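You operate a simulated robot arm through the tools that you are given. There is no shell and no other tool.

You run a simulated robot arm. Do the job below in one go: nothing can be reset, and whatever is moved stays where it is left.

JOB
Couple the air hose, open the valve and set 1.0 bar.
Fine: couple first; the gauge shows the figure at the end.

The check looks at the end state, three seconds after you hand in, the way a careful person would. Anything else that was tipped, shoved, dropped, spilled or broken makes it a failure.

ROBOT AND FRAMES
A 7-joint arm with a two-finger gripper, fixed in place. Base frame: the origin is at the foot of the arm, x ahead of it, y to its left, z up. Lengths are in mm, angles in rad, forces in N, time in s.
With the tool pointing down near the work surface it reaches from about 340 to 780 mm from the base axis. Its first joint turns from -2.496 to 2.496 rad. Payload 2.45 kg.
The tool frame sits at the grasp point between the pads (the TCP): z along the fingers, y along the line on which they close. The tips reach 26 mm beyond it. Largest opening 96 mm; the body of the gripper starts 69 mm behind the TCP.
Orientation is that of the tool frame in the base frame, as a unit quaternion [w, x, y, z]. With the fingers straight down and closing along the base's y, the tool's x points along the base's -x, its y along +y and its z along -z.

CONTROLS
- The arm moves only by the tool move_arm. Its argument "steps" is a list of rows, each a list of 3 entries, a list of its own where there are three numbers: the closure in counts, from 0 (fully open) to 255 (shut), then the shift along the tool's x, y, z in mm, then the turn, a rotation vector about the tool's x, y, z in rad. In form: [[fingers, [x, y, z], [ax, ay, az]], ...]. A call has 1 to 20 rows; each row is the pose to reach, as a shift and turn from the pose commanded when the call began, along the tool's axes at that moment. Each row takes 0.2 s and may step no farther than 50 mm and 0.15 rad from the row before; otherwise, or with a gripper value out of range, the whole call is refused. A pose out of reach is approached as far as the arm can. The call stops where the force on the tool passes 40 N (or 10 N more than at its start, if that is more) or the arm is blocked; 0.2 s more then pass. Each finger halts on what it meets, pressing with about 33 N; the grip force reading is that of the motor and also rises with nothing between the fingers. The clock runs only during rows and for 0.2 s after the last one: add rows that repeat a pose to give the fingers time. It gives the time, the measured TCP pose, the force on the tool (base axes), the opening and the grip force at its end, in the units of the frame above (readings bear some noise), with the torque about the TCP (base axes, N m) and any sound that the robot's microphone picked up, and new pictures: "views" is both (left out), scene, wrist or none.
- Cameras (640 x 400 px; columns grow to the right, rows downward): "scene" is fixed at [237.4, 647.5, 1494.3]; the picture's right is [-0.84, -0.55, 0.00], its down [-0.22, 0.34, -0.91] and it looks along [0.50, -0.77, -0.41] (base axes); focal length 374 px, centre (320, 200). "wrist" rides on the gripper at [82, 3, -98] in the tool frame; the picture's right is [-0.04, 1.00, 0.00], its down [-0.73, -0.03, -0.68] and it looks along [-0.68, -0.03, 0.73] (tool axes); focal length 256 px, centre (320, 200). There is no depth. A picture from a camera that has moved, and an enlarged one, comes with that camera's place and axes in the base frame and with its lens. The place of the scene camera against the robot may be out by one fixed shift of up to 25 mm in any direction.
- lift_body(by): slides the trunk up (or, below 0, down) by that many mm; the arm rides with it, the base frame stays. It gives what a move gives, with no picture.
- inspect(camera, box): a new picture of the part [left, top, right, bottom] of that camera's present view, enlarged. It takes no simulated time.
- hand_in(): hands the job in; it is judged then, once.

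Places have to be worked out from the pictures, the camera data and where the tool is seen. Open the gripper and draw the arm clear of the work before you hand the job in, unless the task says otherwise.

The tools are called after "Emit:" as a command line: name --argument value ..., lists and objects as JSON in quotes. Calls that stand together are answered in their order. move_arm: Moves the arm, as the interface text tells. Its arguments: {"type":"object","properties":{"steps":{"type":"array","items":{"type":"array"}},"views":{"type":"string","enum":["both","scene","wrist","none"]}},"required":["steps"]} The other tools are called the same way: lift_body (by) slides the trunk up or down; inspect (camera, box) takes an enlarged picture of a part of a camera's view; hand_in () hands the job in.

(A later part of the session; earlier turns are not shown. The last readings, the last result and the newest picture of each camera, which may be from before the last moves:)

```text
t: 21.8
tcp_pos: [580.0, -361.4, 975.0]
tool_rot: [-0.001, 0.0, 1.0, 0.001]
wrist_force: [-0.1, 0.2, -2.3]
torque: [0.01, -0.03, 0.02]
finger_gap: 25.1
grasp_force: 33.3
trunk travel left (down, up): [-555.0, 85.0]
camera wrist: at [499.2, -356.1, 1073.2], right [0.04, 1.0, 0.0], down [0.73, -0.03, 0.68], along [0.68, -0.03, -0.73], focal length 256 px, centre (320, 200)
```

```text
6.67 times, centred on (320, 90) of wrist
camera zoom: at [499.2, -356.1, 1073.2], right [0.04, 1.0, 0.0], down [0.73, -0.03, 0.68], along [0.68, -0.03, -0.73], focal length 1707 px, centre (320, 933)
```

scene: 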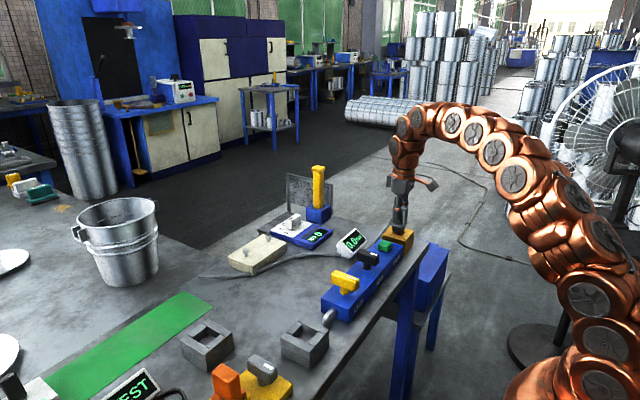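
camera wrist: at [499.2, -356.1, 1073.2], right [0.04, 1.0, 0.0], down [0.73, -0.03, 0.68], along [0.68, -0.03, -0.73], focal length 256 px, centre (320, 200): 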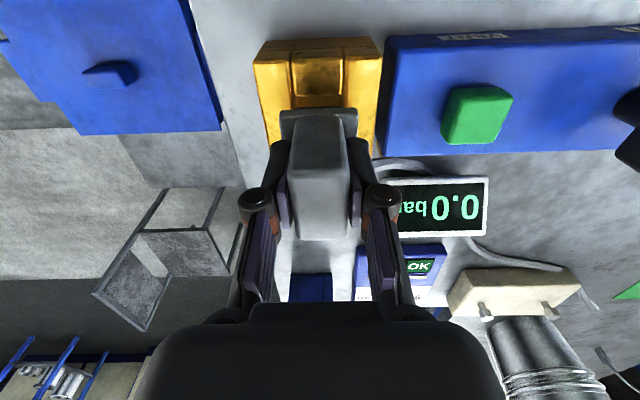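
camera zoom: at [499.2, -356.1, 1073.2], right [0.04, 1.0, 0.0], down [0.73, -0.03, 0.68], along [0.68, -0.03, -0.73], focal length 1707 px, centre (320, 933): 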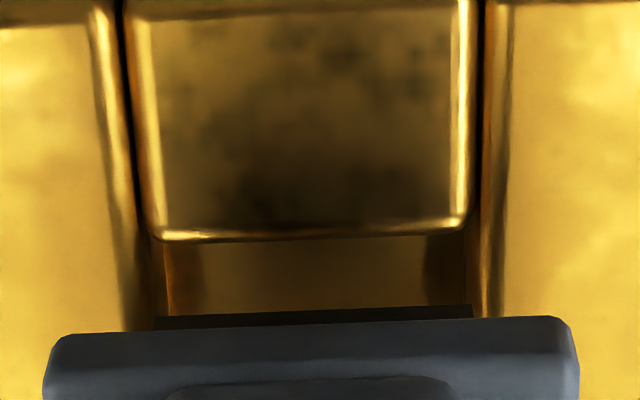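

Peg and hole are now aligned within ~0.3 mm in y and ~0.5 mm in x. I lower gently into the socket, watching the force.

Emit:
move_arm --steps '[[255, [0, 0, 4], [0, 0, 0]], [255, [0, 0, 8], [0, 0, 0]], [255, [0, 0, 12], [0, 0, 0]], [255, [0, 0, 16], [0, 0, 0]], [255, [0, 0, 20], [0, 0, 0]], [255, [0, 0, 23], [0, 0, 0]], [255, [0, 0, 23], [0, 0, 0]]]'

Emit:
inspect --camera "scene" --box '[388, 212, 420, 244]'

```text
t: 23.4
tcp_pos: [580.4, -361.1, 951.6]
tool_rot: [0.0, 0.0, 1.0, 0.001]
wrist_force: [-0.6, -0.5, -2.8]
torque: [0.05, 0.06, 0.0]
finger_gap: 25.3
grasp_force: 33.4
trunk travel left (down, up): [-555.0, 85.0]
camera wrist: at [499.2, -356.7, 1049.7], right [0.04, 1.0, 0.0], down [0.73, -0.03, 0.68], along [0.68, -0.03, -0.73], focal length 256 px, centre (320, 200)
```

scene: 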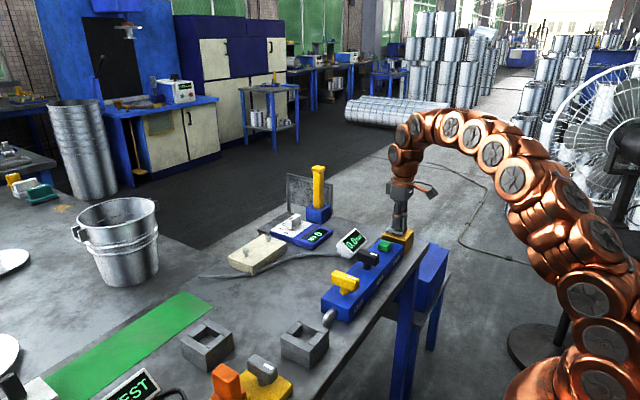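
wrist: 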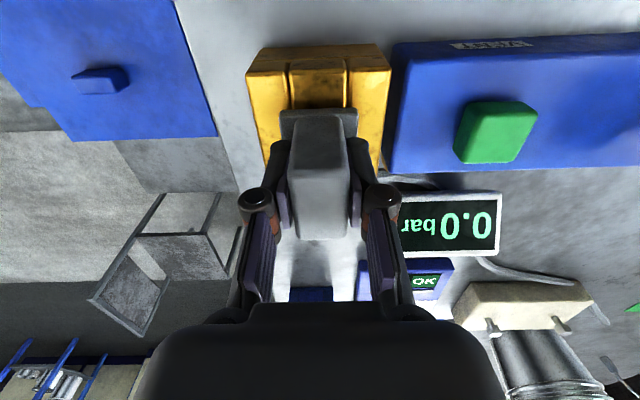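

```text
12.50 times, centred on (404, 228) of scene
camera zoom: at [237.4, 647.5, 1494.3], right [-0.84, -0.55, 0.0], down [-0.22, 0.34, -0.91], along [0.5, -0.77, -0.41], focal length 4672 px, centre (-730, -150)
```

zoom: 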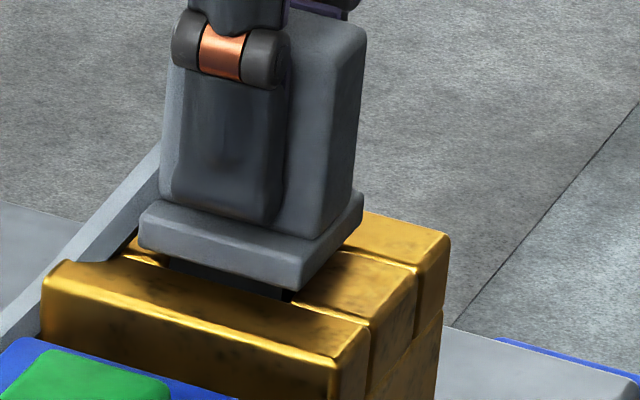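

The peg has entered cleanly, with about 5–6 mm of gap under the flange. I continue down in small steps until the flange seats.

Emit:
move_arm --steps '[[255, [0, 0, 1.5], [0, 0, 0]], [255, [0, 0, 3], [0, 0, 0]], [255, [0, 0, 4.5], [0, 0, 0]], [255, [0, 0, 6], [0, 0, 0]], [255, [0, 0, 7], [0, 0, 0]], [255, [0, 0, 8], [0, 0, 0]]]'

Emit:
inspect --camera "scene" --box '[388, 212, 420, 244]'

```text
t: 24.8
tcp_pos: [580.5, -360.6, 946.4]
tool_rot: [0.003, 0.0, 1.0, -0.002]
wrist_force: [2.4, -3.4, 29.2]
torque: [-0.09, -0.14, 0.01]
finger_gap: 25.8
grasp_force: 33.1
trunk travel left (down, up): [-555.0, 85.0]
camera wrist: at [499.0, -356.0, 1044.0], right [0.04, 1.0, 0.0], down [0.73, -0.03, 0.68], along [0.68, -0.03, -0.73], focal length 256 px, centre (320, 200)
```

scene: 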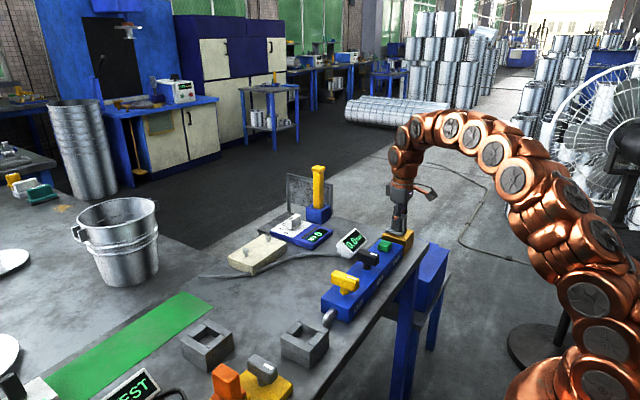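
wrist: 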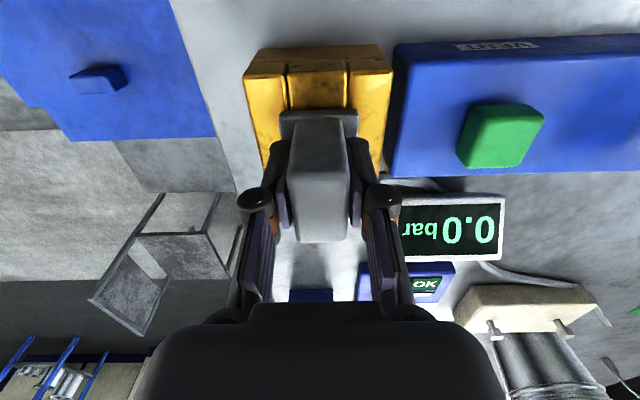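

```text
12.50 times, centred on (404, 228) of scene
camera zoom: at [237.4, 647.5, 1494.3], right [-0.84, -0.55, 0.0], down [-0.22, 0.34, -0.91], along [0.5, -0.77, -0.41], focal length 4672 px, centre (-730, -150)
```

zoom: 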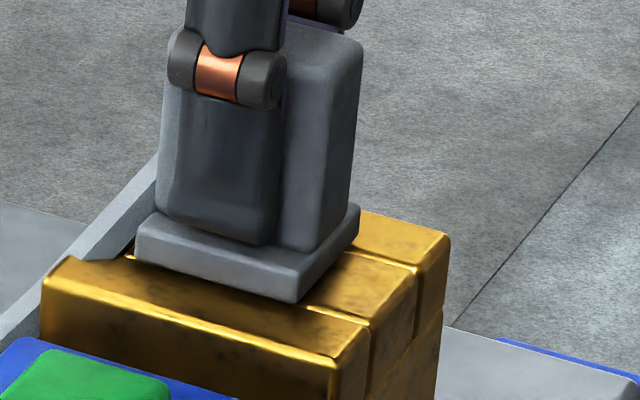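

The flange sits flush on the brass with a 29 N reaction, so the plug is fully home. I relax the push, open partway and check it stays seated.

Emit:
move_arm --steps '[[255, [0, 0, -1.5], [0, 0, 0]], [255, [0, 0, -2.5], [0, 0, 0]], [180, [0, 0, -2.5], [0, 0, 0]], [110, [0, 0, -2.5], [0, 0, 0]], [110, [0, 0, -2.5], [0, 0, 0]], [110, [0, 0, -2.5], [0, 0, 0]]]' --views "wrist"

Emit:
inspect --camera "scene" --box '[372, 204, 428, 248]'

```text
t: 26.2
tcp_pos: [581.8, -359.1, 946.1]
tool_rot: [0.0, 0.001, 1.0, 0.0]
wrist_force: [1.5, -0.7, 0.0]
torque: [-0.01, -0.01, -0.02]
finger_gap: 54.8
grasp_force: 0.1
trunk travel left (down, up): [-555.0, 85.0]
camera wrist: at [499.3, -355.5, 1044.2], right [0.04, 1.0, 0.0], down [0.73, -0.03, 0.68], along [0.68, -0.03, -0.73], focal length 256 px, centre (320, 200)
```

wrist: 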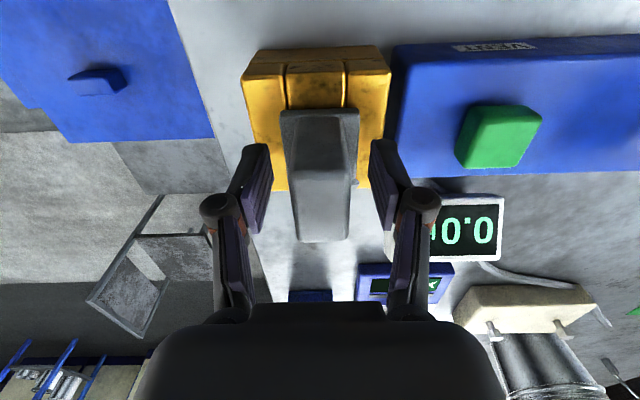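

```text
9.09 times, centred on (400, 226) of scene
camera zoom: at [237.4, 647.5, 1494.3], right [-0.84, -0.55, 0.0], down [-0.22, 0.34, -0.91], along [0.5, -0.77, -0.41], focal length 3398 px, centre (-407, -36)
```

zoom: 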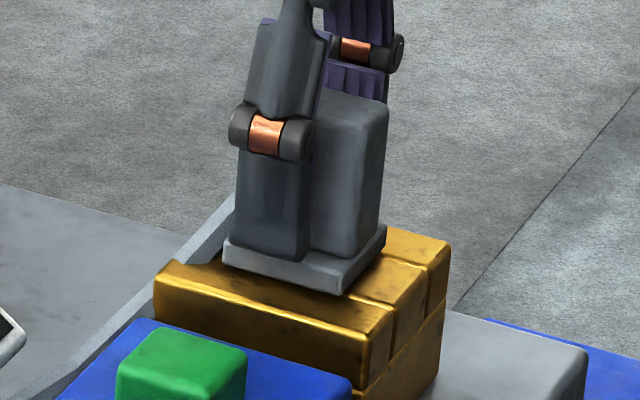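

The plug stayed in place after release. I rise clear and inspect the seating from both views.

Emit:
move_arm --steps '[[110, [0, 0, -20], [0, 0, 0]], [110, [0, 0, -45], [0, 0, 0]], [110, [0, 0, -75], [0, 0, 0]], [110, [20, 0, -100], [0, 0, 0]], [110, [30, 0, -100], [0, 0, 0]]]'

Emit:
inspect --camera "scene" --box '[372, 204, 428, 248]'

Emit:
inspect --camera "wrist" --box '[240, 30, 400, 130]'

```text
t: 27.4
tcp_pos: [549.5, -361.3, 1047.9]
tool_rot: [0.0, 0.0, 1.0, 0.0]
wrist_force: [0.3, 0.3, -0.6]
torque: [0.01, 0.01, -0.04]
finger_gap: 54.7
grasp_force: 0.1
trunk travel left (down, up): [-555.0, 85.0]
camera wrist: at [469.4, -357.6, 1144.8], right [0.04, 1.0, 0.0], down [0.73, -0.03, 0.68], along [0.68, -0.03, -0.73], focal length 256 px, centre (320, 200)
```

scene: 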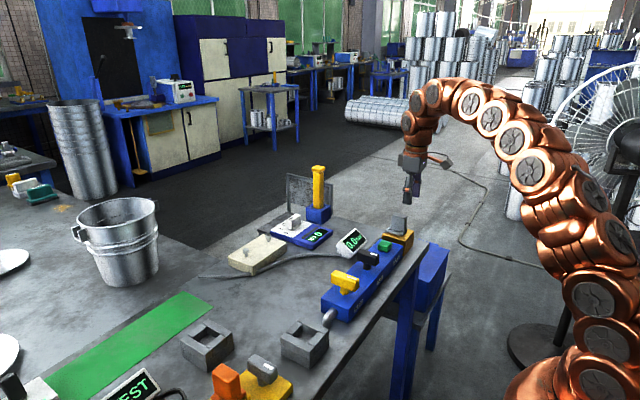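
wrist: 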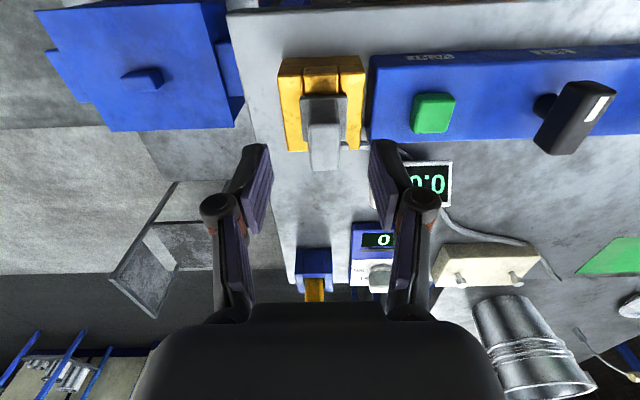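

```text
9.09 times, centred on (400, 226) of scene
camera zoom: at [237.4, 647.5, 1494.3], right [-0.84, -0.55, 0.0], down [-0.22, 0.34, -0.91], along [0.5, -0.77, -0.41], focal length 3398 px, centre (-407, -36)
```

zoom: 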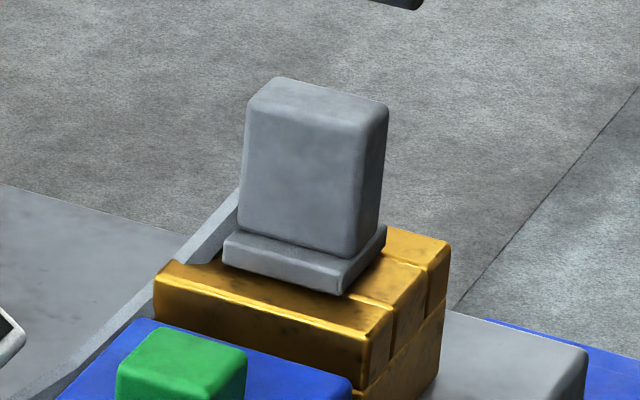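

```text
4.00 times, centred on (320, 80) of wrist
camera zoom: at [469.4, -357.6, 1144.8], right [0.04, 1.0, 0.0], down [0.73, -0.03, 0.68], along [0.68, -0.03, -0.73], focal length 1024 px, centre (320, 680)
```

zoom: 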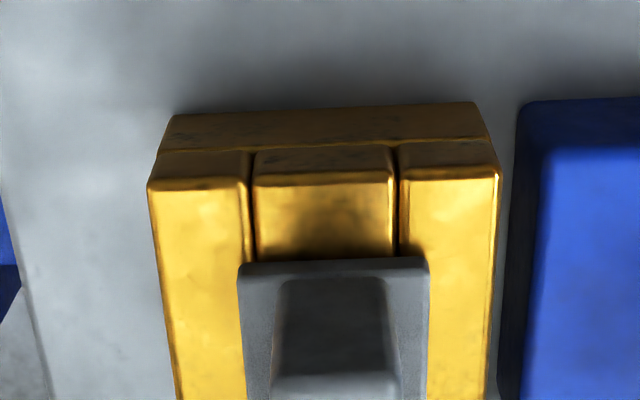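

The plug looks upright and seated; one tighter look at the flange line to be sure there's no gap.

Emit:
inspect --camera "scene" --box '[388, 220, 412, 242]'

Emit:
inspect --camera "wrist" --box '[290, 85, 360, 175]'

```text
16.00 times, centred on (400, 231) of scene
camera zoom: at [237.4, 647.5, 1494.3], right [-0.84, -0.55, 0.0], down [-0.22, 0.34, -0.91], along [0.5, -0.77, -0.41], focal length 5980 px, centre (-960, -296)
```

zoom: 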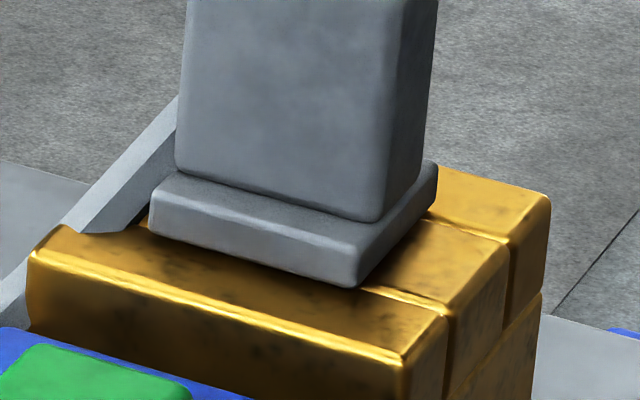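

```text
4.44 times, centred on (325, 130) of wrist
camera zoom: at [469.4, -357.6, 1144.8], right [0.04, 1.0, 0.0], down [0.73, -0.03, 0.68], along [0.68, -0.03, -0.73], focal length 1138 px, centre (298, 511)
```

zoom: 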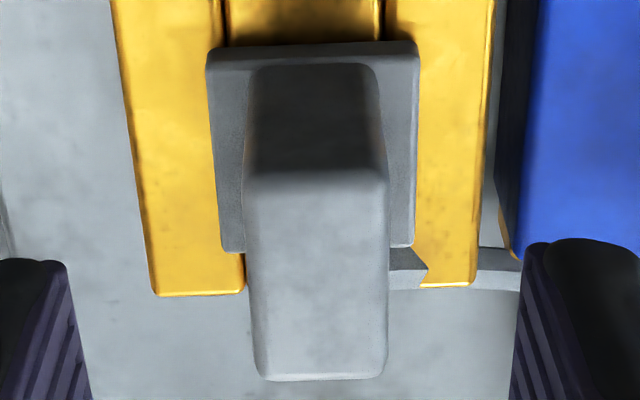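

The coupling is good: flange flush all round. Now I move over to view the MAIN lever and SET knob, keeping well above everything.

Emit:
move_arm --steps '[[60, [10, 40, -15], [0, 0, 0]], [0, [20, 85, -15], [0, 0, 0]], [0, [30, 130, -15], [0, 0, 0]], [0, [40, 175, -15], [0, 0, 0]], [0, [45, 220, -15], [0, 0, 0]], [0, [45, 265, -15], [0, 0, 0]], [0, [45, 310, -15], [0, 0, 0]], [0, [45, 344, -15], [0, 0, 0]], [0, [45, 344, -15], [0, 0, 0]]]'

Emit:
inspect --camera "wrist" --box '[250, 50, 390, 150]'

Emit:
inspect --camera "scene" --box '[320, 230, 400, 290]'

```text
t: 29.4
tcp_pos: [503.5, -14.8, 1061.9]
tool_rot: [0.001, 0.0, 1.0, 0.001]
wrist_force: [-0.2, -0.1, -0.8]
torque: [0.02, 0.01, 0.0]
finger_gap: 96.1
grasp_force: 0.1
trunk travel left (down, up): [-555.0, 85.0]
camera wrist: at [422.5, -11.5, 1160.8], right [0.04, 1.0, 0.0], down [0.73, -0.03, 0.68], along [0.68, -0.03, -0.73], focal length 256 px, centre (320, 200)
```

scene: 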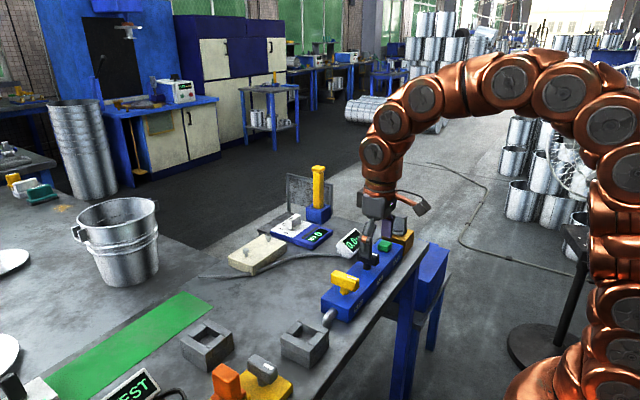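
wrist: 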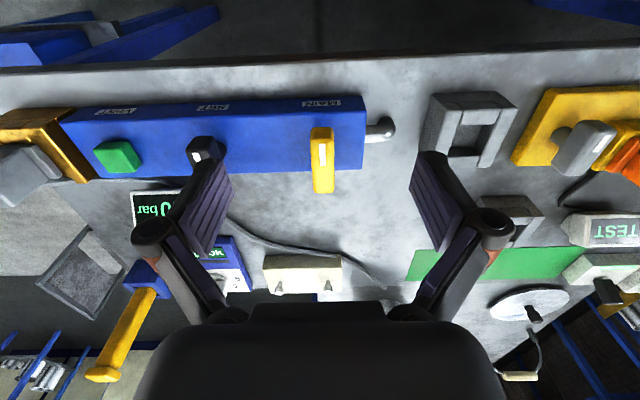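

```text
4.00 times, centred on (320, 100) of wrist
camera zoom: at [422.5, -11.5, 1160.8], right [0.04, 1.0, 0.0], down [0.73, -0.03, 0.68], along [0.68, -0.03, -0.73], focal length 1024 px, centre (320, 600)
```

zoom: 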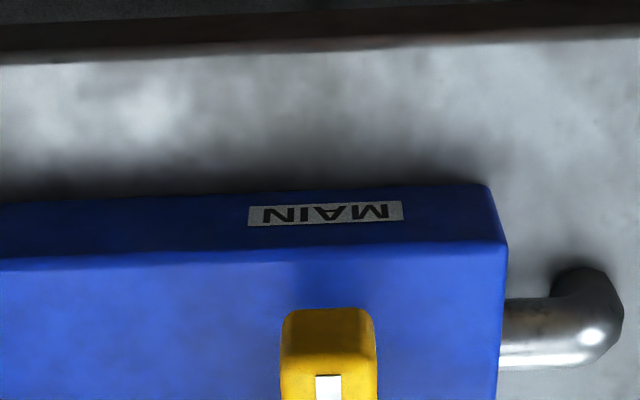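

```text
6.67 times, centred on (360, 260) of scene
camera zoom: at [237.4, 647.5, 1494.3], right [-0.84, -0.55, 0.0], down [-0.22, 0.34, -0.91], along [0.5, -0.77, -0.41], focal length 2492 px, centre (53, -200)
```

zoom: 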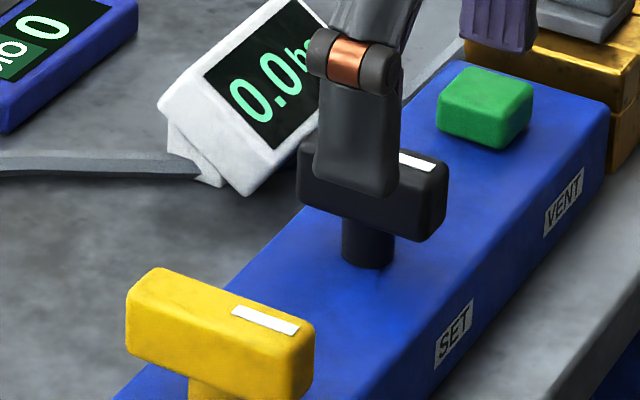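

Zooming on the yellow lever to measure its bar extent and axis.

Emit:
inspect --camera "wrist" --box '[270, 110, 382, 200]'

Emit:
inspect --camera "scene" --box '[316, 260, 372, 320]'

```text
4.44 times, centred on (326, 155) of wrist
camera zoom: at [422.5, -11.5, 1160.8], right [0.04, 1.0, 0.0], down [0.73, -0.03, 0.68], along [0.68, -0.03, -0.73], focal length 1138 px, centre (293, 400)
```

zoom: 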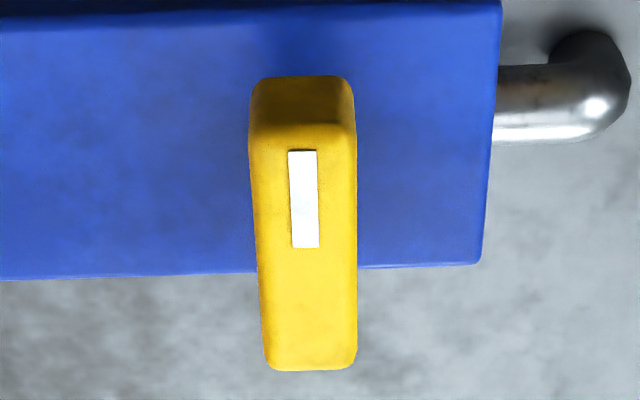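

```text
6.67 times, centred on (344, 290) of scene
camera zoom: at [237.4, 647.5, 1494.3], right [-0.84, -0.55, 0.0], down [-0.22, 0.34, -0.91], along [0.5, -0.77, -0.41], focal length 2492 px, centre (160, -400)
```

zoom: 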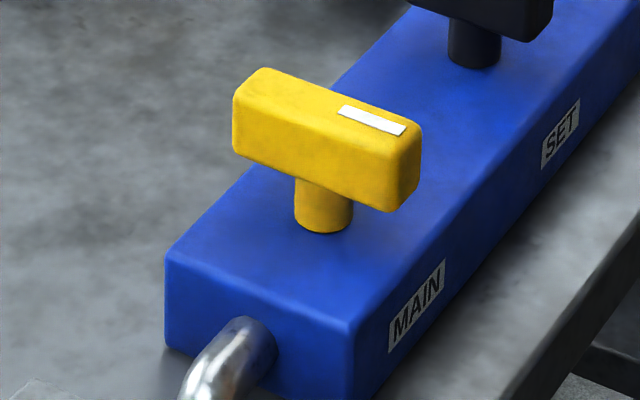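

The lever bar spans x 541–602, y −25.6…−4.4, z 929–955, with its stem axis at about (571.7, −15). I move above it with a moderate opening.

Emit:
move_arm --steps '[[100, [-25, 0, 15], [0, 0, 0]], [100, [-50, 0, 35], [0, 0, 0]], [100, [-67.5, 0, 60], [0, 0, 0]], [100, [-67.5, 0, 60], [0, 0, 0]]]' --views "wrist"

Emit:
inspect --camera "wrist" --box '[240, 60, 400, 220]'

Emit:
inspect --camera "scene" --box '[310, 240, 390, 320]'

```text
t: 30.4
tcp_pos: [574.3, -14.7, 1001.7]
tool_rot: [0.0, 0.0, 1.0, 0.0]
wrist_force: [-0.4, -0.6, 0.2]
torque: [-0.01, 0.02, 0.02]
finger_gap: 58.2
grasp_force: 0.0
trunk travel left (down, up): [-555.0, 85.0]
camera wrist: at [492.3, -11.3, 1099.7], right [0.04, 1.0, 0.0], down [0.73, -0.03, 0.68], along [0.68, -0.03, -0.73], focal length 256 px, centre (320, 200)
```

wrist: 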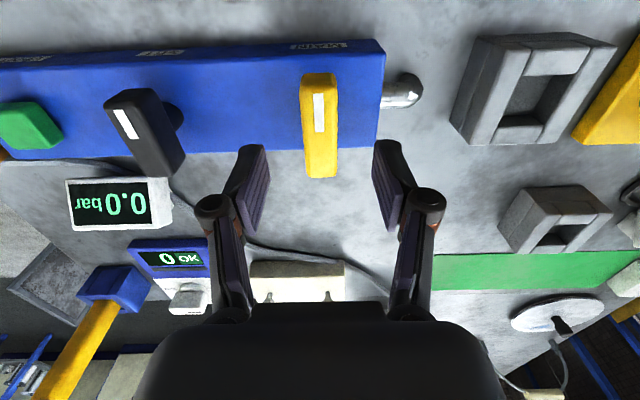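

```text
2.50 times, centred on (320, 140) of wrist
camera zoom: at [492.3, -11.3, 1099.7], right [0.04, 1.0, 0.0], down [0.73, -0.03, 0.68], along [0.68, -0.03, -0.73], focal length 640 px, centre (320, 350)
```

zoom: 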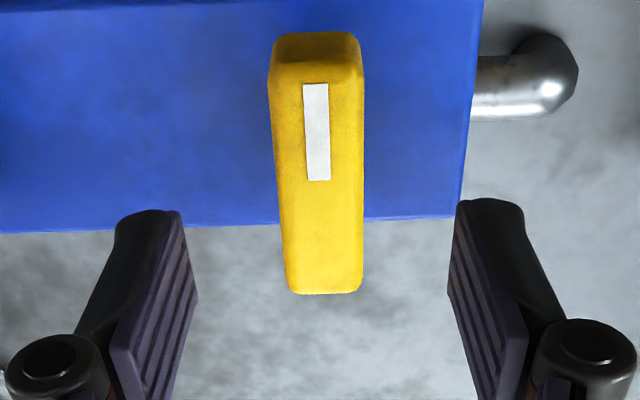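

```text
5.00 times, centred on (350, 280) of scene
camera zoom: at [237.4, 647.5, 1494.3], right [-0.84, -0.55, 0.0], down [-0.22, 0.34, -0.91], along [0.5, -0.77, -0.41], focal length 1869 px, centre (170, -200)
```

zoom: 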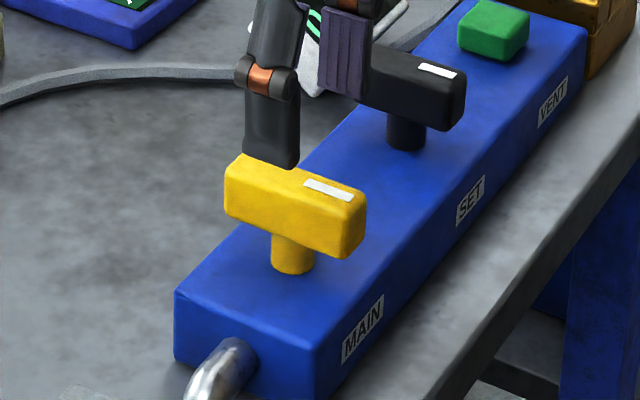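

Better stereo puts the lever top at z ≈ 949, bar bottom ≈ 926, and the stem axis at about (577, −15.3). I descend around the bar to TCP z ≈ 943 before gripping.

Emit:
move_arm --steps '[[100, [-2.9, -0.3, 20], [0, 0, 0]], [100, [-2.9, -0.3, 40], [0, 0, 0]], [100, [-2.9, -0.3, 52], [0, 0, 0]], [100, [-2.9, -0.3, 58.5], [0, 0, 0]], [100, [-2.9, -0.3, 58.5], [0, 0, 0]]]'

Emit:
inspect --camera "scene" --box '[310, 240, 390, 320]'

Emit:
inspect --camera "wrist" --box '[230, 80, 410, 240]'

```text
t: 31.6
tcp_pos: [575.2, -16.0, 942.5]
tool_rot: [0.0, 0.0, 1.0, 0.0]
wrist_force: [0.2, -0.7, 0.1]
torque: [-0.01, -0.01, -0.01]
finger_gap: 58.2
grasp_force: 0.1
trunk travel left (down, up): [-555.0, 85.0]
camera wrist: at [494.2, -12.2, 1040.7], right [0.04, 1.0, 0.0], down [0.73, -0.03, 0.68], along [0.68, -0.03, -0.73], focal length 256 px, centre (320, 200)
```

scene: 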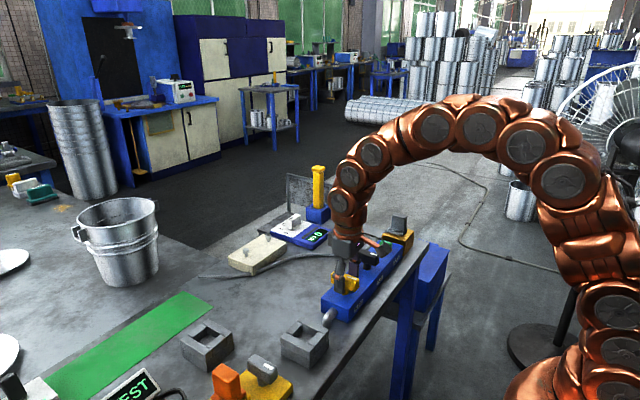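
wrist: 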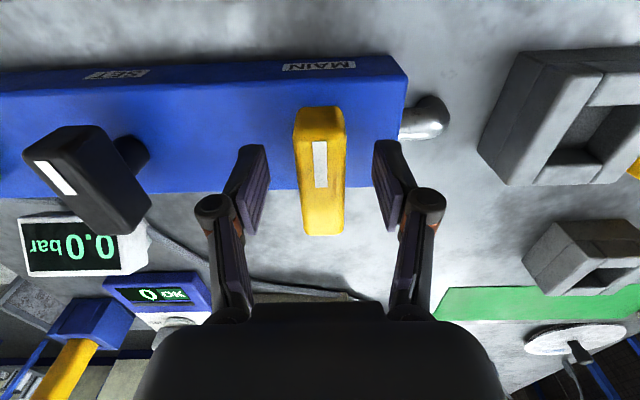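

```text
5.00 times, centred on (350, 280) of scene
camera zoom: at [237.4, 647.5, 1494.3], right [-0.84, -0.55, 0.0], down [-0.22, 0.34, -0.91], along [0.5, -0.77, -0.41], focal length 1869 px, centre (170, -200)
```

zoom: 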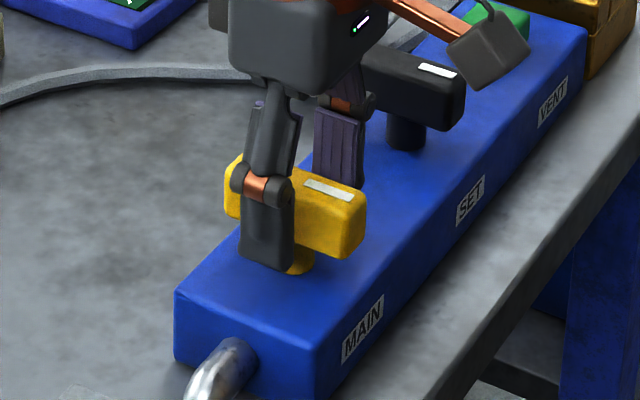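

```text
2.50 times, centred on (320, 160) of wrist
camera zoom: at [494.2, -12.2, 1040.7], right [0.04, 1.0, 0.0], down [0.73, -0.03, 0.68], along [0.68, -0.03, -0.73], focal length 640 px, centre (320, 300)
```

zoom: 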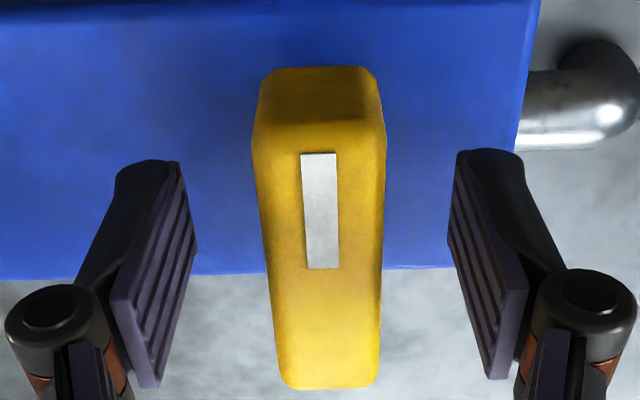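

The bar is between the fingers; parallax in the scene view suggests the stem is ~2–4 mm further in +x than the TCP, so I shift +2 mm in x and +0.8 in y, then grip.

Emit:
move_arm --steps '[[100, [-2, 0.8, 0], [0, 0, 0]], [140, [-2, 0.8, 0], [0, 0, 0]], [200, [-2, 0.8, 0], [0, 0, 0]], [255, [-2, 0.8, 0], [0, 0, 0]], [255, [-2, 0.8, 0], [0, 0, 0]], [255, [-2, 0.8, 0], [0, 0, 0]]]' --views "wrist"

```text
t: 33.0
tcp_pos: [578.0, -15.9, 942.3]
tool_rot: [0.0, 0.0, 1.0, 0.0]
wrist_force: [0.6, 2.3, 1.2]
torque: [0.1, 0.16, -0.02]
finger_gap: 23.9
grasp_force: 45.0
trunk travel left (down, up): [-555.0, 85.0]
camera wrist: at [495.9, -11.5, 1040.6], right [0.04, 1.0, 0.0], down [0.73, -0.03, 0.68], along [0.68, -0.03, -0.73], focal length 256 px, centre (320, 200)
```

wrist: 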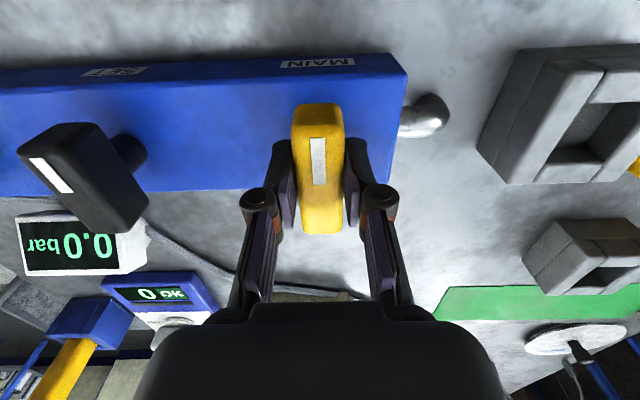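

Gripped at 23.9 mm. I try a small trial turn of 0.15 rad (counter-clockwise seen from above) and read the torque.

Emit:
move_arm --steps '[[255, [0, 0, 0], [0, 0, -0.05]], [255, [0, 0, 0], [0, 0, -0.1]], [255, [0, 0, 0], [0, 0, -0.15]], [255, [0, 0, 0], [0, 0, -0.15]]]' --views "wrist"

```text
t: 34.0
tcp_pos: [577.2, -15.7, 943.0]
tool_rot: [-0.001, -0.074, 0.997, 0.0]
wrist_force: [0.2, 1.3, -6.4]
torque: [0.15, 0.02, -1.72]
finger_gap: 27.1
grasp_force: 45.4
trunk travel left (down, up): [-555.0, 85.0]
camera wrist: at [496.8, -23.8, 1040.7], right [-0.11, 0.99, 0.0], down [0.73, 0.08, 0.68], along [0.67, 0.07, -0.73], focal length 256 px, centre (320, 200)
```

wrist: 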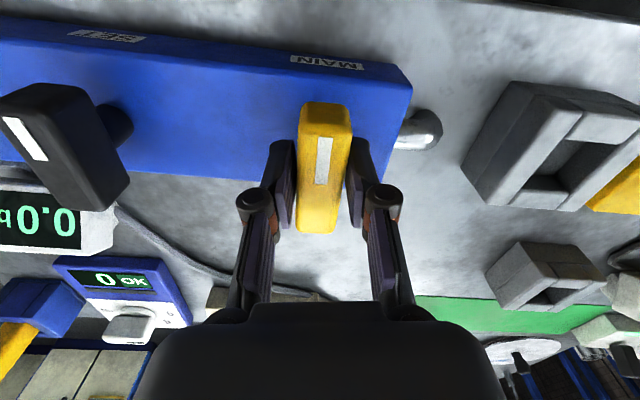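

Torque rose to −1.7 N·m and the fingers were wedged apart, so that direction is the stop. I return to neutral and try the other way.

Emit:
move_arm --steps '[[255, [0, 0, 0], [0, 0, 0.07]], [255, [0, 0, 0], [0, 0, 0.15]], [255, [0, 0, 0], [0, 0, 0.22]], [255, [0, 0, 0], [0, 0, 0.3]], [255, [0, 0, 0], [0, 0, 0.3]]]' --views "wrist"

```text
t: 35.2
tcp_pos: [577.7, -14.1, 943.7]
tool_rot: [0.001, 0.076, 0.997, 0.0]
wrist_force: [2.8, 3.2, -11.5]
torque: [-0.2, -0.67, 0.0]
finger_gap: 23.8
grasp_force: 44.9
trunk travel left (down, up): [-555.0, 85.0]
camera wrist: at [498.2, 1.1, 1041.0], right [0.19, 0.98, 0.0], down [0.72, -0.14, 0.68], along [0.67, -0.13, -0.73], focal length 256 px, centre (320, 200)
```

wrist: 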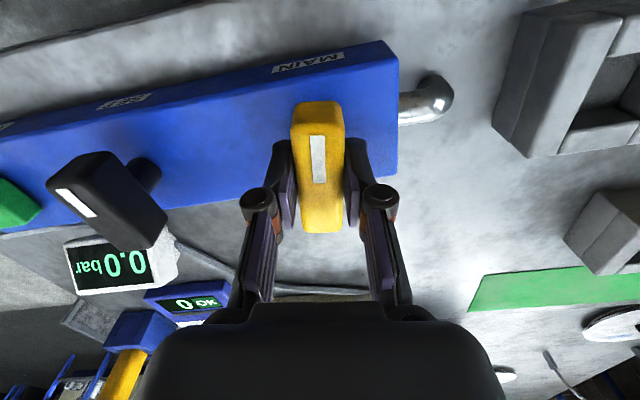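

The lever follows freely in this (clockwise) direction. I continue the turn in small steps.

Emit:
move_arm --steps '[[255, [0, 0, 0], [0, 0, 0.1]], [255, [0, 0, 0], [0, 0, 0.2]], [255, [0, 0, 0], [0, 0, 0.3]], [255, [0, 0, 0], [0, 0, 0.4]], [255, [0, 0, 0], [0, 0, 0.5]], [255, [0, 0, 0], [0, 0, 0.6]], [255, [0, 0, 0], [0, 0, 0.6]]]'

```text
t: 36.8
tcp_pos: [577.9, -13.2, 944.6]
tool_rot: [-0.001, 0.367, 0.93, -0.001]
wrist_force: [6.6, 15.0, -11.0]
torque: [0.03, -0.58, 0.01]
finger_gap: 24.1
grasp_force: 45.1
trunk travel left (down, up): [-555.0, 85.0]
camera wrist: at [521.5, 44.7, 1041.0], right [0.71, 0.7, 0.0], down [0.52, -0.52, 0.68], along [0.48, -0.48, -0.73], focal length 256 px, centre (320, 200)
```

scene: 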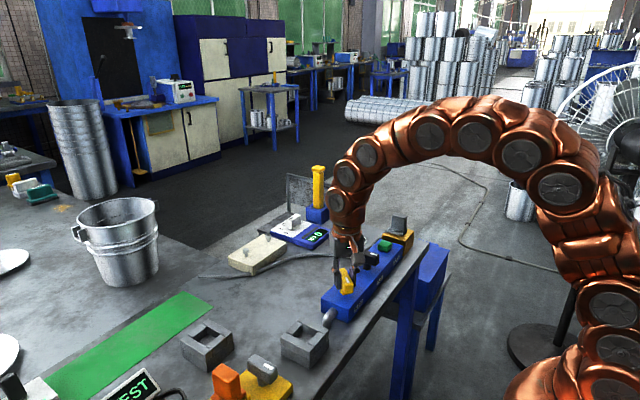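
wrist: 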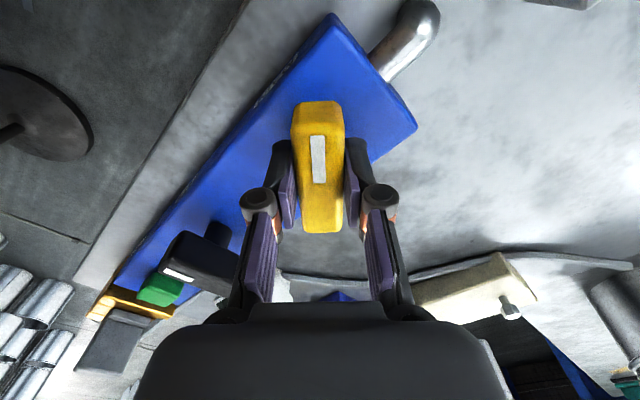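

The lever has turned ~43°, with side load from a ~3 mm axis offset (true axis about (580.5, −15.3)). I continue to 90° while following that arc to relieve the load.

Emit:
move_arm --steps '[[255, [1.1, 1.7, 0], [0, 0, 0]], [255, [1.0, 2.0, 0], [0, 0, 0.12]], [255, [0.9, 2.3, 0], [0, 0, 0.24]], [255, [0.8, 2.6, 0], [0, 0, 0.36]], [255, [0.6, 2.9, 0], [0, 0, 0.48]], [255, [0.4, 3.2, 0], [0, 0, 0.6]], [255, [0.3, 3.5, 0], [0, 0, 0.7]], [255, [0.3, 3.5, 0], [0, 0, 0.7]]]'

```text
t: 38.6
tcp_pos: [579.7, -13.1, 943.6]
tool_rot: [0.0, 0.664, 0.748, 0.001]
wrist_force: [-4.6, -7.5, 8.2]
torque: [-0.58, 0.14, -0.03]
finger_gap: 23.9
grasp_force: 45.0
trunk travel left (down, up): [-555.0, 85.0]
camera wrist: at [573.6, 68.7, 1040.9], right [1.0, 0.08, 0.0], down [0.06, -0.73, 0.68], along [0.05, -0.68, -0.73], focal length 256 px, centre (320, 200)
```

scene: 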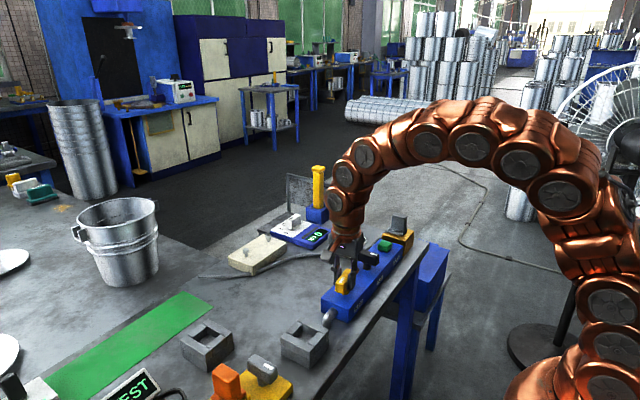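
wrist: 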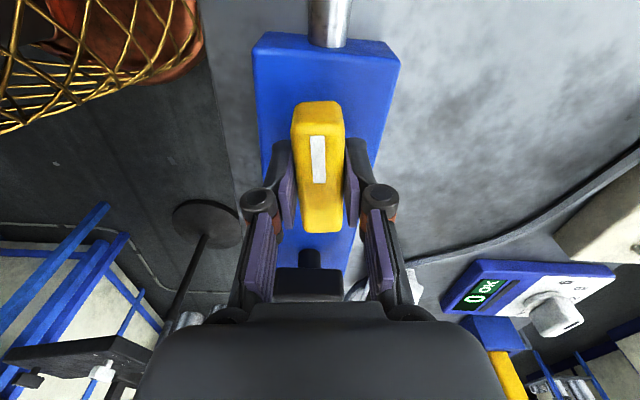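

The lever is at ~83° with no turning resistance; I add the remaining few degrees toward its open stop.

Emit:
move_arm --steps '[[255, [-0.3, 0.3, 0], [0, 0, 0.06]], [255, [-0.5, 0.4, 0], [0, 0, 0.12]], [255, [-0.5, 0.4, 0], [0, 0, 0.17]], [255, [-0.5, 0.4, 0], [0, 0, 0.17]]]' --views "wrist"

```text
t: 39.6
tcp_pos: [580.3, -13.9, 943.0]
tool_rot: [0.0, 0.724, 0.69, 0.0]
wrist_force: [-4.6, -4.6, -0.5]
torque: [0.11, 0.15, 1.47]
finger_gap: 24.4
grasp_force: 44.7
trunk travel left (down, up): [-555.0, 85.0]
camera wrist: at [587.7, 68.8, 1041.0], right [1.0, -0.09, 0.0], down [-0.07, -0.73, 0.68], along [-0.06, -0.68, -0.73], focal length 256 px, centre (320, 200)
```

wrist: 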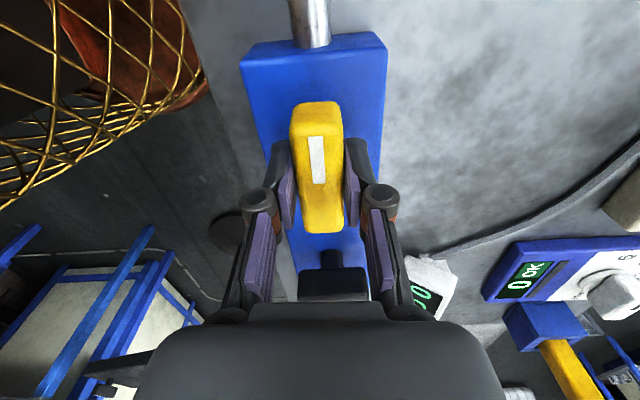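

The torque of 1.5 N·m at ~92° shows the open stop. I ease back to zero torque, open the fingers and rise.

Emit:
move_arm --steps '[[255, [0, 0, 0], [0, 0, -0.05]], [180, [0, 0, 0], [0, 0, -0.05]], [100, [0, 0, 0], [0, 0, -0.05]], [100, [0, 0, 0], [0, 0, -0.05]], [100, [0, 0, -15], [0, 0, -0.05]], [100, [0, 0, -40], [0, 0, -0.05]], [100, [0, 0, -70], [0, 0, -0.05]], [100, [0, 0, -70], [0, 0, -0.05]]]'

Emit:
inspect --camera "scene" --box '[310, 220, 410, 320]'

```text
t: 41.4
tcp_pos: [581.6, -11.6, 1014.1]
tool_rot: [0.0, 0.708, 0.707, 0.0]
wrist_force: [-0.1, -0.5, -0.1]
torque: [0.04, -0.02, 0.01]
finger_gap: 58.3
grasp_force: 0.1
trunk travel left (down, up): [-555.0, 85.0]
camera wrist: at [585.1, 70.4, 1111.3], right [1.0, -0.04, 0.0], down [-0.03, -0.73, 0.68], along [-0.03, -0.68, -0.73], focal length 256 px, centre (320, 200)
```

scene: 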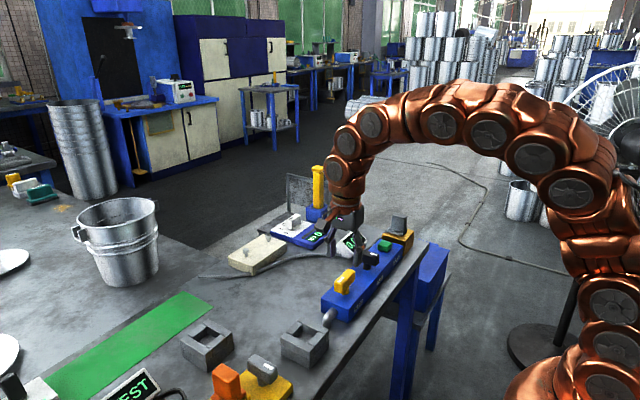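
wrist: 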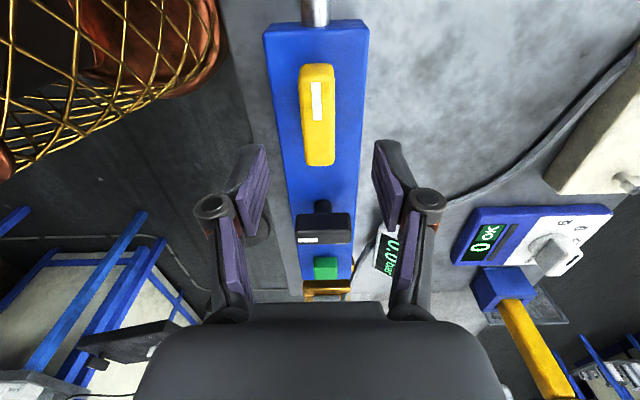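

```text
4.00 times, centred on (360, 270) of scene
camera zoom: at [237.4, 647.5, 1494.3], right [-0.84, -0.55, 0.0], down [-0.22, 0.34, -0.91], along [0.5, -0.77, -0.41], focal length 1495 px, centre (160, -80)
```

zoom: 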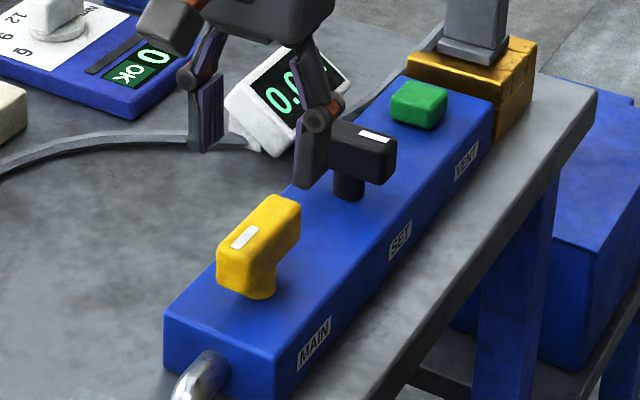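

MAIN is now open (bar parallel to the flow), gauge still 0.0, no leak sound. The SET knob stem should be near (580, −140.5), so I turn the wrist back and move above it, staying at z ≈ 1014.

Emit:
move_arm --steps '[[100, [-11, 0, 0], [0, 0, -0.13]], [100, [-22, 0, 0], [0, 0, -0.26]], [100, [-33, -1, 0], [0, 0, -0.39]], [100, [-44, -1, 0], [0, 0, -0.52]], [100, [-55, -1, 0], [0, 0, -0.65]], [100, [-66, -1, 0], [0, 0, -0.78]], [100, [-77, -2, 0], [0, 0, -0.91]], [100, [-88, -2, 0], [0, 0, -1.04]], [100, [-99, -2, 0], [0, 0, -1.17]], [100, [-110, -3, 0], [0, 0, -1.3]], [100, [-120, -3, 0], [0, 0, -1.43]], [100, [-128.5, -4, 0], [0, 0, -1.57]], [100, [-128.5, -4, 0], [0, 0, -1.57]]]'

Emit:
inspect --camera "wrist" --box '[240, 60, 400, 220]'

Emit:
inspect --camera "scene" --box '[330, 220, 420, 290]'

```text
t: 44.2
tcp_pos: [577.6, -140.2, 1014.3]
tool_rot: [0.0, -0.002, 1.0, 0.0]
wrist_force: [0.1, 0.5, 0.0]
torque: [0.0, 0.02, 0.01]
finger_gap: 58.3
grasp_force: 0.1
trunk travel left (down, up): [-555.0, 85.0]
camera wrist: at [495.3, -137.4, 1112.3], right [0.04, 1.0, 0.0], down [0.73, -0.03, 0.68], along [0.68, -0.03, -0.73], focal length 256 px, centre (320, 200)
```

scene: 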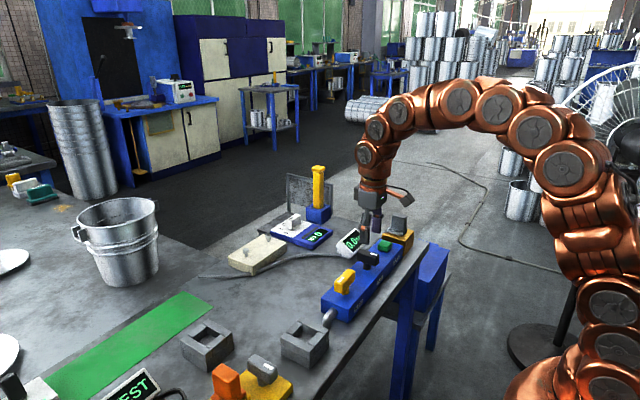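
wrist: 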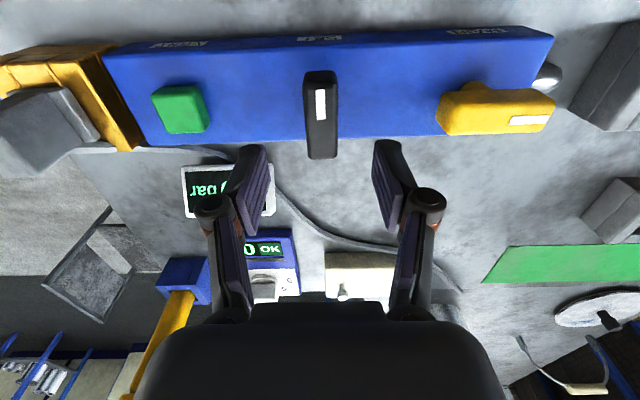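

```text
2.50 times, centred on (320, 140) of wrist
camera zoom: at [495.3, -137.4, 1112.3], right [0.04, 1.0, 0.0], down [0.73, -0.03, 0.68], along [0.68, -0.03, -0.73], focal length 640 px, centre (320, 350)
```

zoom: 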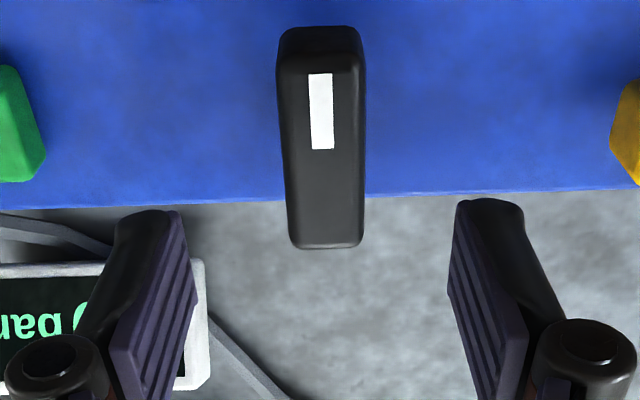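

```text
5.71 times, centred on (375, 255) of scene
camera zoom: at [237.4, 647.5, 1494.3], right [-0.84, -0.55, 0.0], down [-0.22, 0.34, -0.91], along [0.5, -0.77, -0.41], focal length 2136 px, centre (6, -114)
```

zoom: 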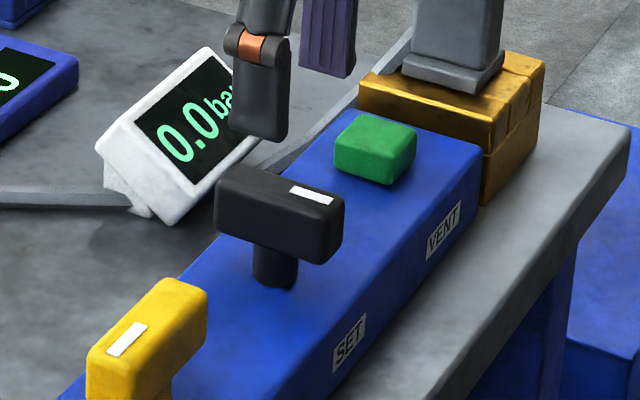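

The SET bar is centred near (579.5, −140), top z ≈ 946, 22 mm wide. I shift to its axis and descend around it.

Emit:
move_arm --steps '[[100, [-2.9, 1.1, 20], [0, 0, 0]], [100, [-2.9, 1.1, 40], [0, 0, 0]], [100, [-2.9, 1.1, 60], [0, 0, 0]], [100, [-2.9, 1.1, 71], [0, 0, 0]], [100, [-2.9, 1.1, 71], [0, 0, 0]]]'

Emit:
inspect --camera "scene" --box '[330, 220, 420, 290]'

```text
t: 45.4
tcp_pos: [579.7, -141.2, 942.8]
tool_rot: [0.0, -0.001, 1.0, 0.0]
wrist_force: [-0.5, -0.1, 0.0]
torque: [-0.01, -0.01, 0.01]
finger_gap: 58.5
grasp_force: 0.2
trunk travel left (down, up): [-555.0, 85.0]
camera wrist: at [498.5, -137.4, 1040.2], right [0.04, 1.0, 0.0], down [0.73, -0.03, 0.68], along [0.68, -0.03, -0.73], focal length 256 px, centre (320, 200)
```

scene: 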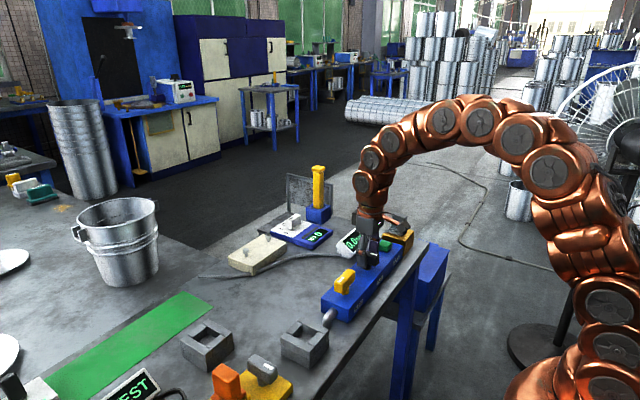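
wrist: 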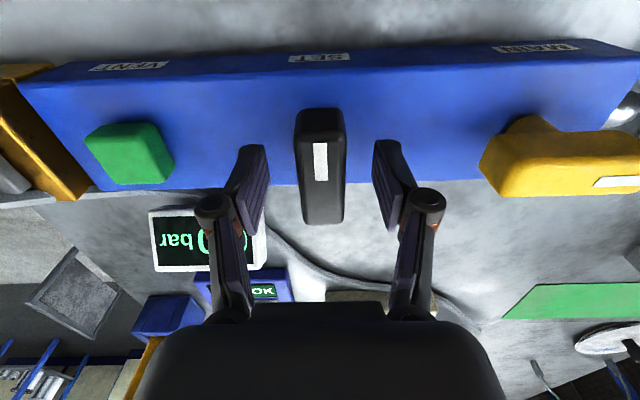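

```text
5.71 times, centred on (375, 255) of scene
camera zoom: at [237.4, 647.5, 1494.3], right [-0.84, -0.55, 0.0], down [-0.22, 0.34, -0.91], along [0.5, -0.77, -0.41], focal length 2136 px, centre (6, -114)
```

zoom: 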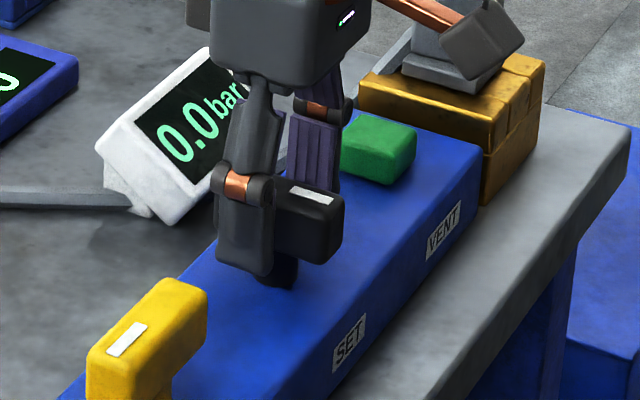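

The gauge stays readable from the scene camera. I nudge +1 mm in y and grip the SET knob.

Emit:
move_arm --steps '[[140, [0, 1, 0], [0, 0, 0]], [200, [0, 1, 0], [0, 0, 0]], [255, [0, 1, 0], [0, 0, 0]], [255, [0, 1, 0], [0, 0, 0]], [255, [0, 1, 0], [0, 0, 0]]]' --views "none"

Emit:
inspect --camera "scene" --box '[330, 220, 420, 290]'

```text
t: 46.6
tcp_pos: [580.3, -139.5, 942.9]
tool_rot: [-0.001, 0.0, 1.0, 0.001]
wrist_force: [0.5, -6.0, 0.4]
torque: [-0.18, -0.09, -0.02]
finger_gap: 23.6
grasp_force: 44.9
trunk travel left (down, up): [-555.0, 85.0]
```

```text
5.71 times, centred on (375, 255) of scene
camera zoom: at [237.4, 647.5, 1494.3], right [-0.84, -0.55, 0.0], down [-0.22, 0.34, -0.91], along [0.5, -0.77, -0.41], focal length 2136 px, centre (6, -114)
```

zoom: 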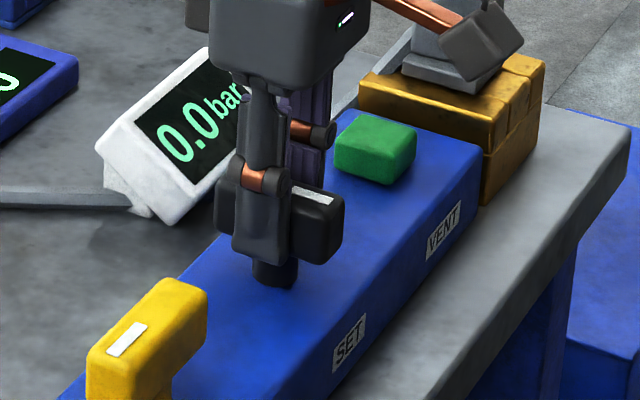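

Grip is good and the gauge is readable through the gap. I turn the knob clockwise a small 0.1 rad and read the gauge.

Emit:
move_arm --steps '[[255, [0, -0.6, 0], [0, 0, 0.05]], [255, [0, -0.6, 0], [0, 0, 0.1]], [255, [0, -0.6, 0], [0, 0, 0.1]]]' --views "none"

Emit:
inspect --camera "scene" --box '[330, 220, 420, 290]'

```text
t: 47.4
tcp_pos: [580.2, -140.1, 942.5]
tool_rot: [0.0, 0.051, 0.999, 0.0]
wrist_force: [1.3, -4.2, -7.8]
torque: [-0.05, -1.09, -0.02]
finger_gap: 23.9
grasp_force: 45.0
trunk travel left (down, up): [-555.0, 85.0]
```

```text
5.71 times, centred on (375, 255) of scene
camera zoom: at [237.4, 647.5, 1494.3], right [-0.84, -0.55, 0.0], down [-0.22, 0.34, -0.91], along [0.5, -0.77, -0.41], focal length 2136 px, centre (6, -114)
```

zoom: 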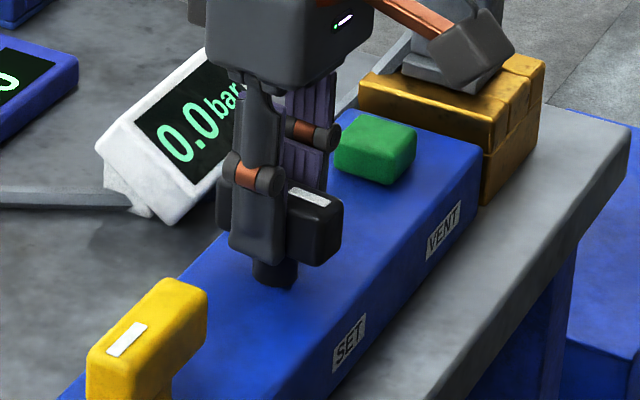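

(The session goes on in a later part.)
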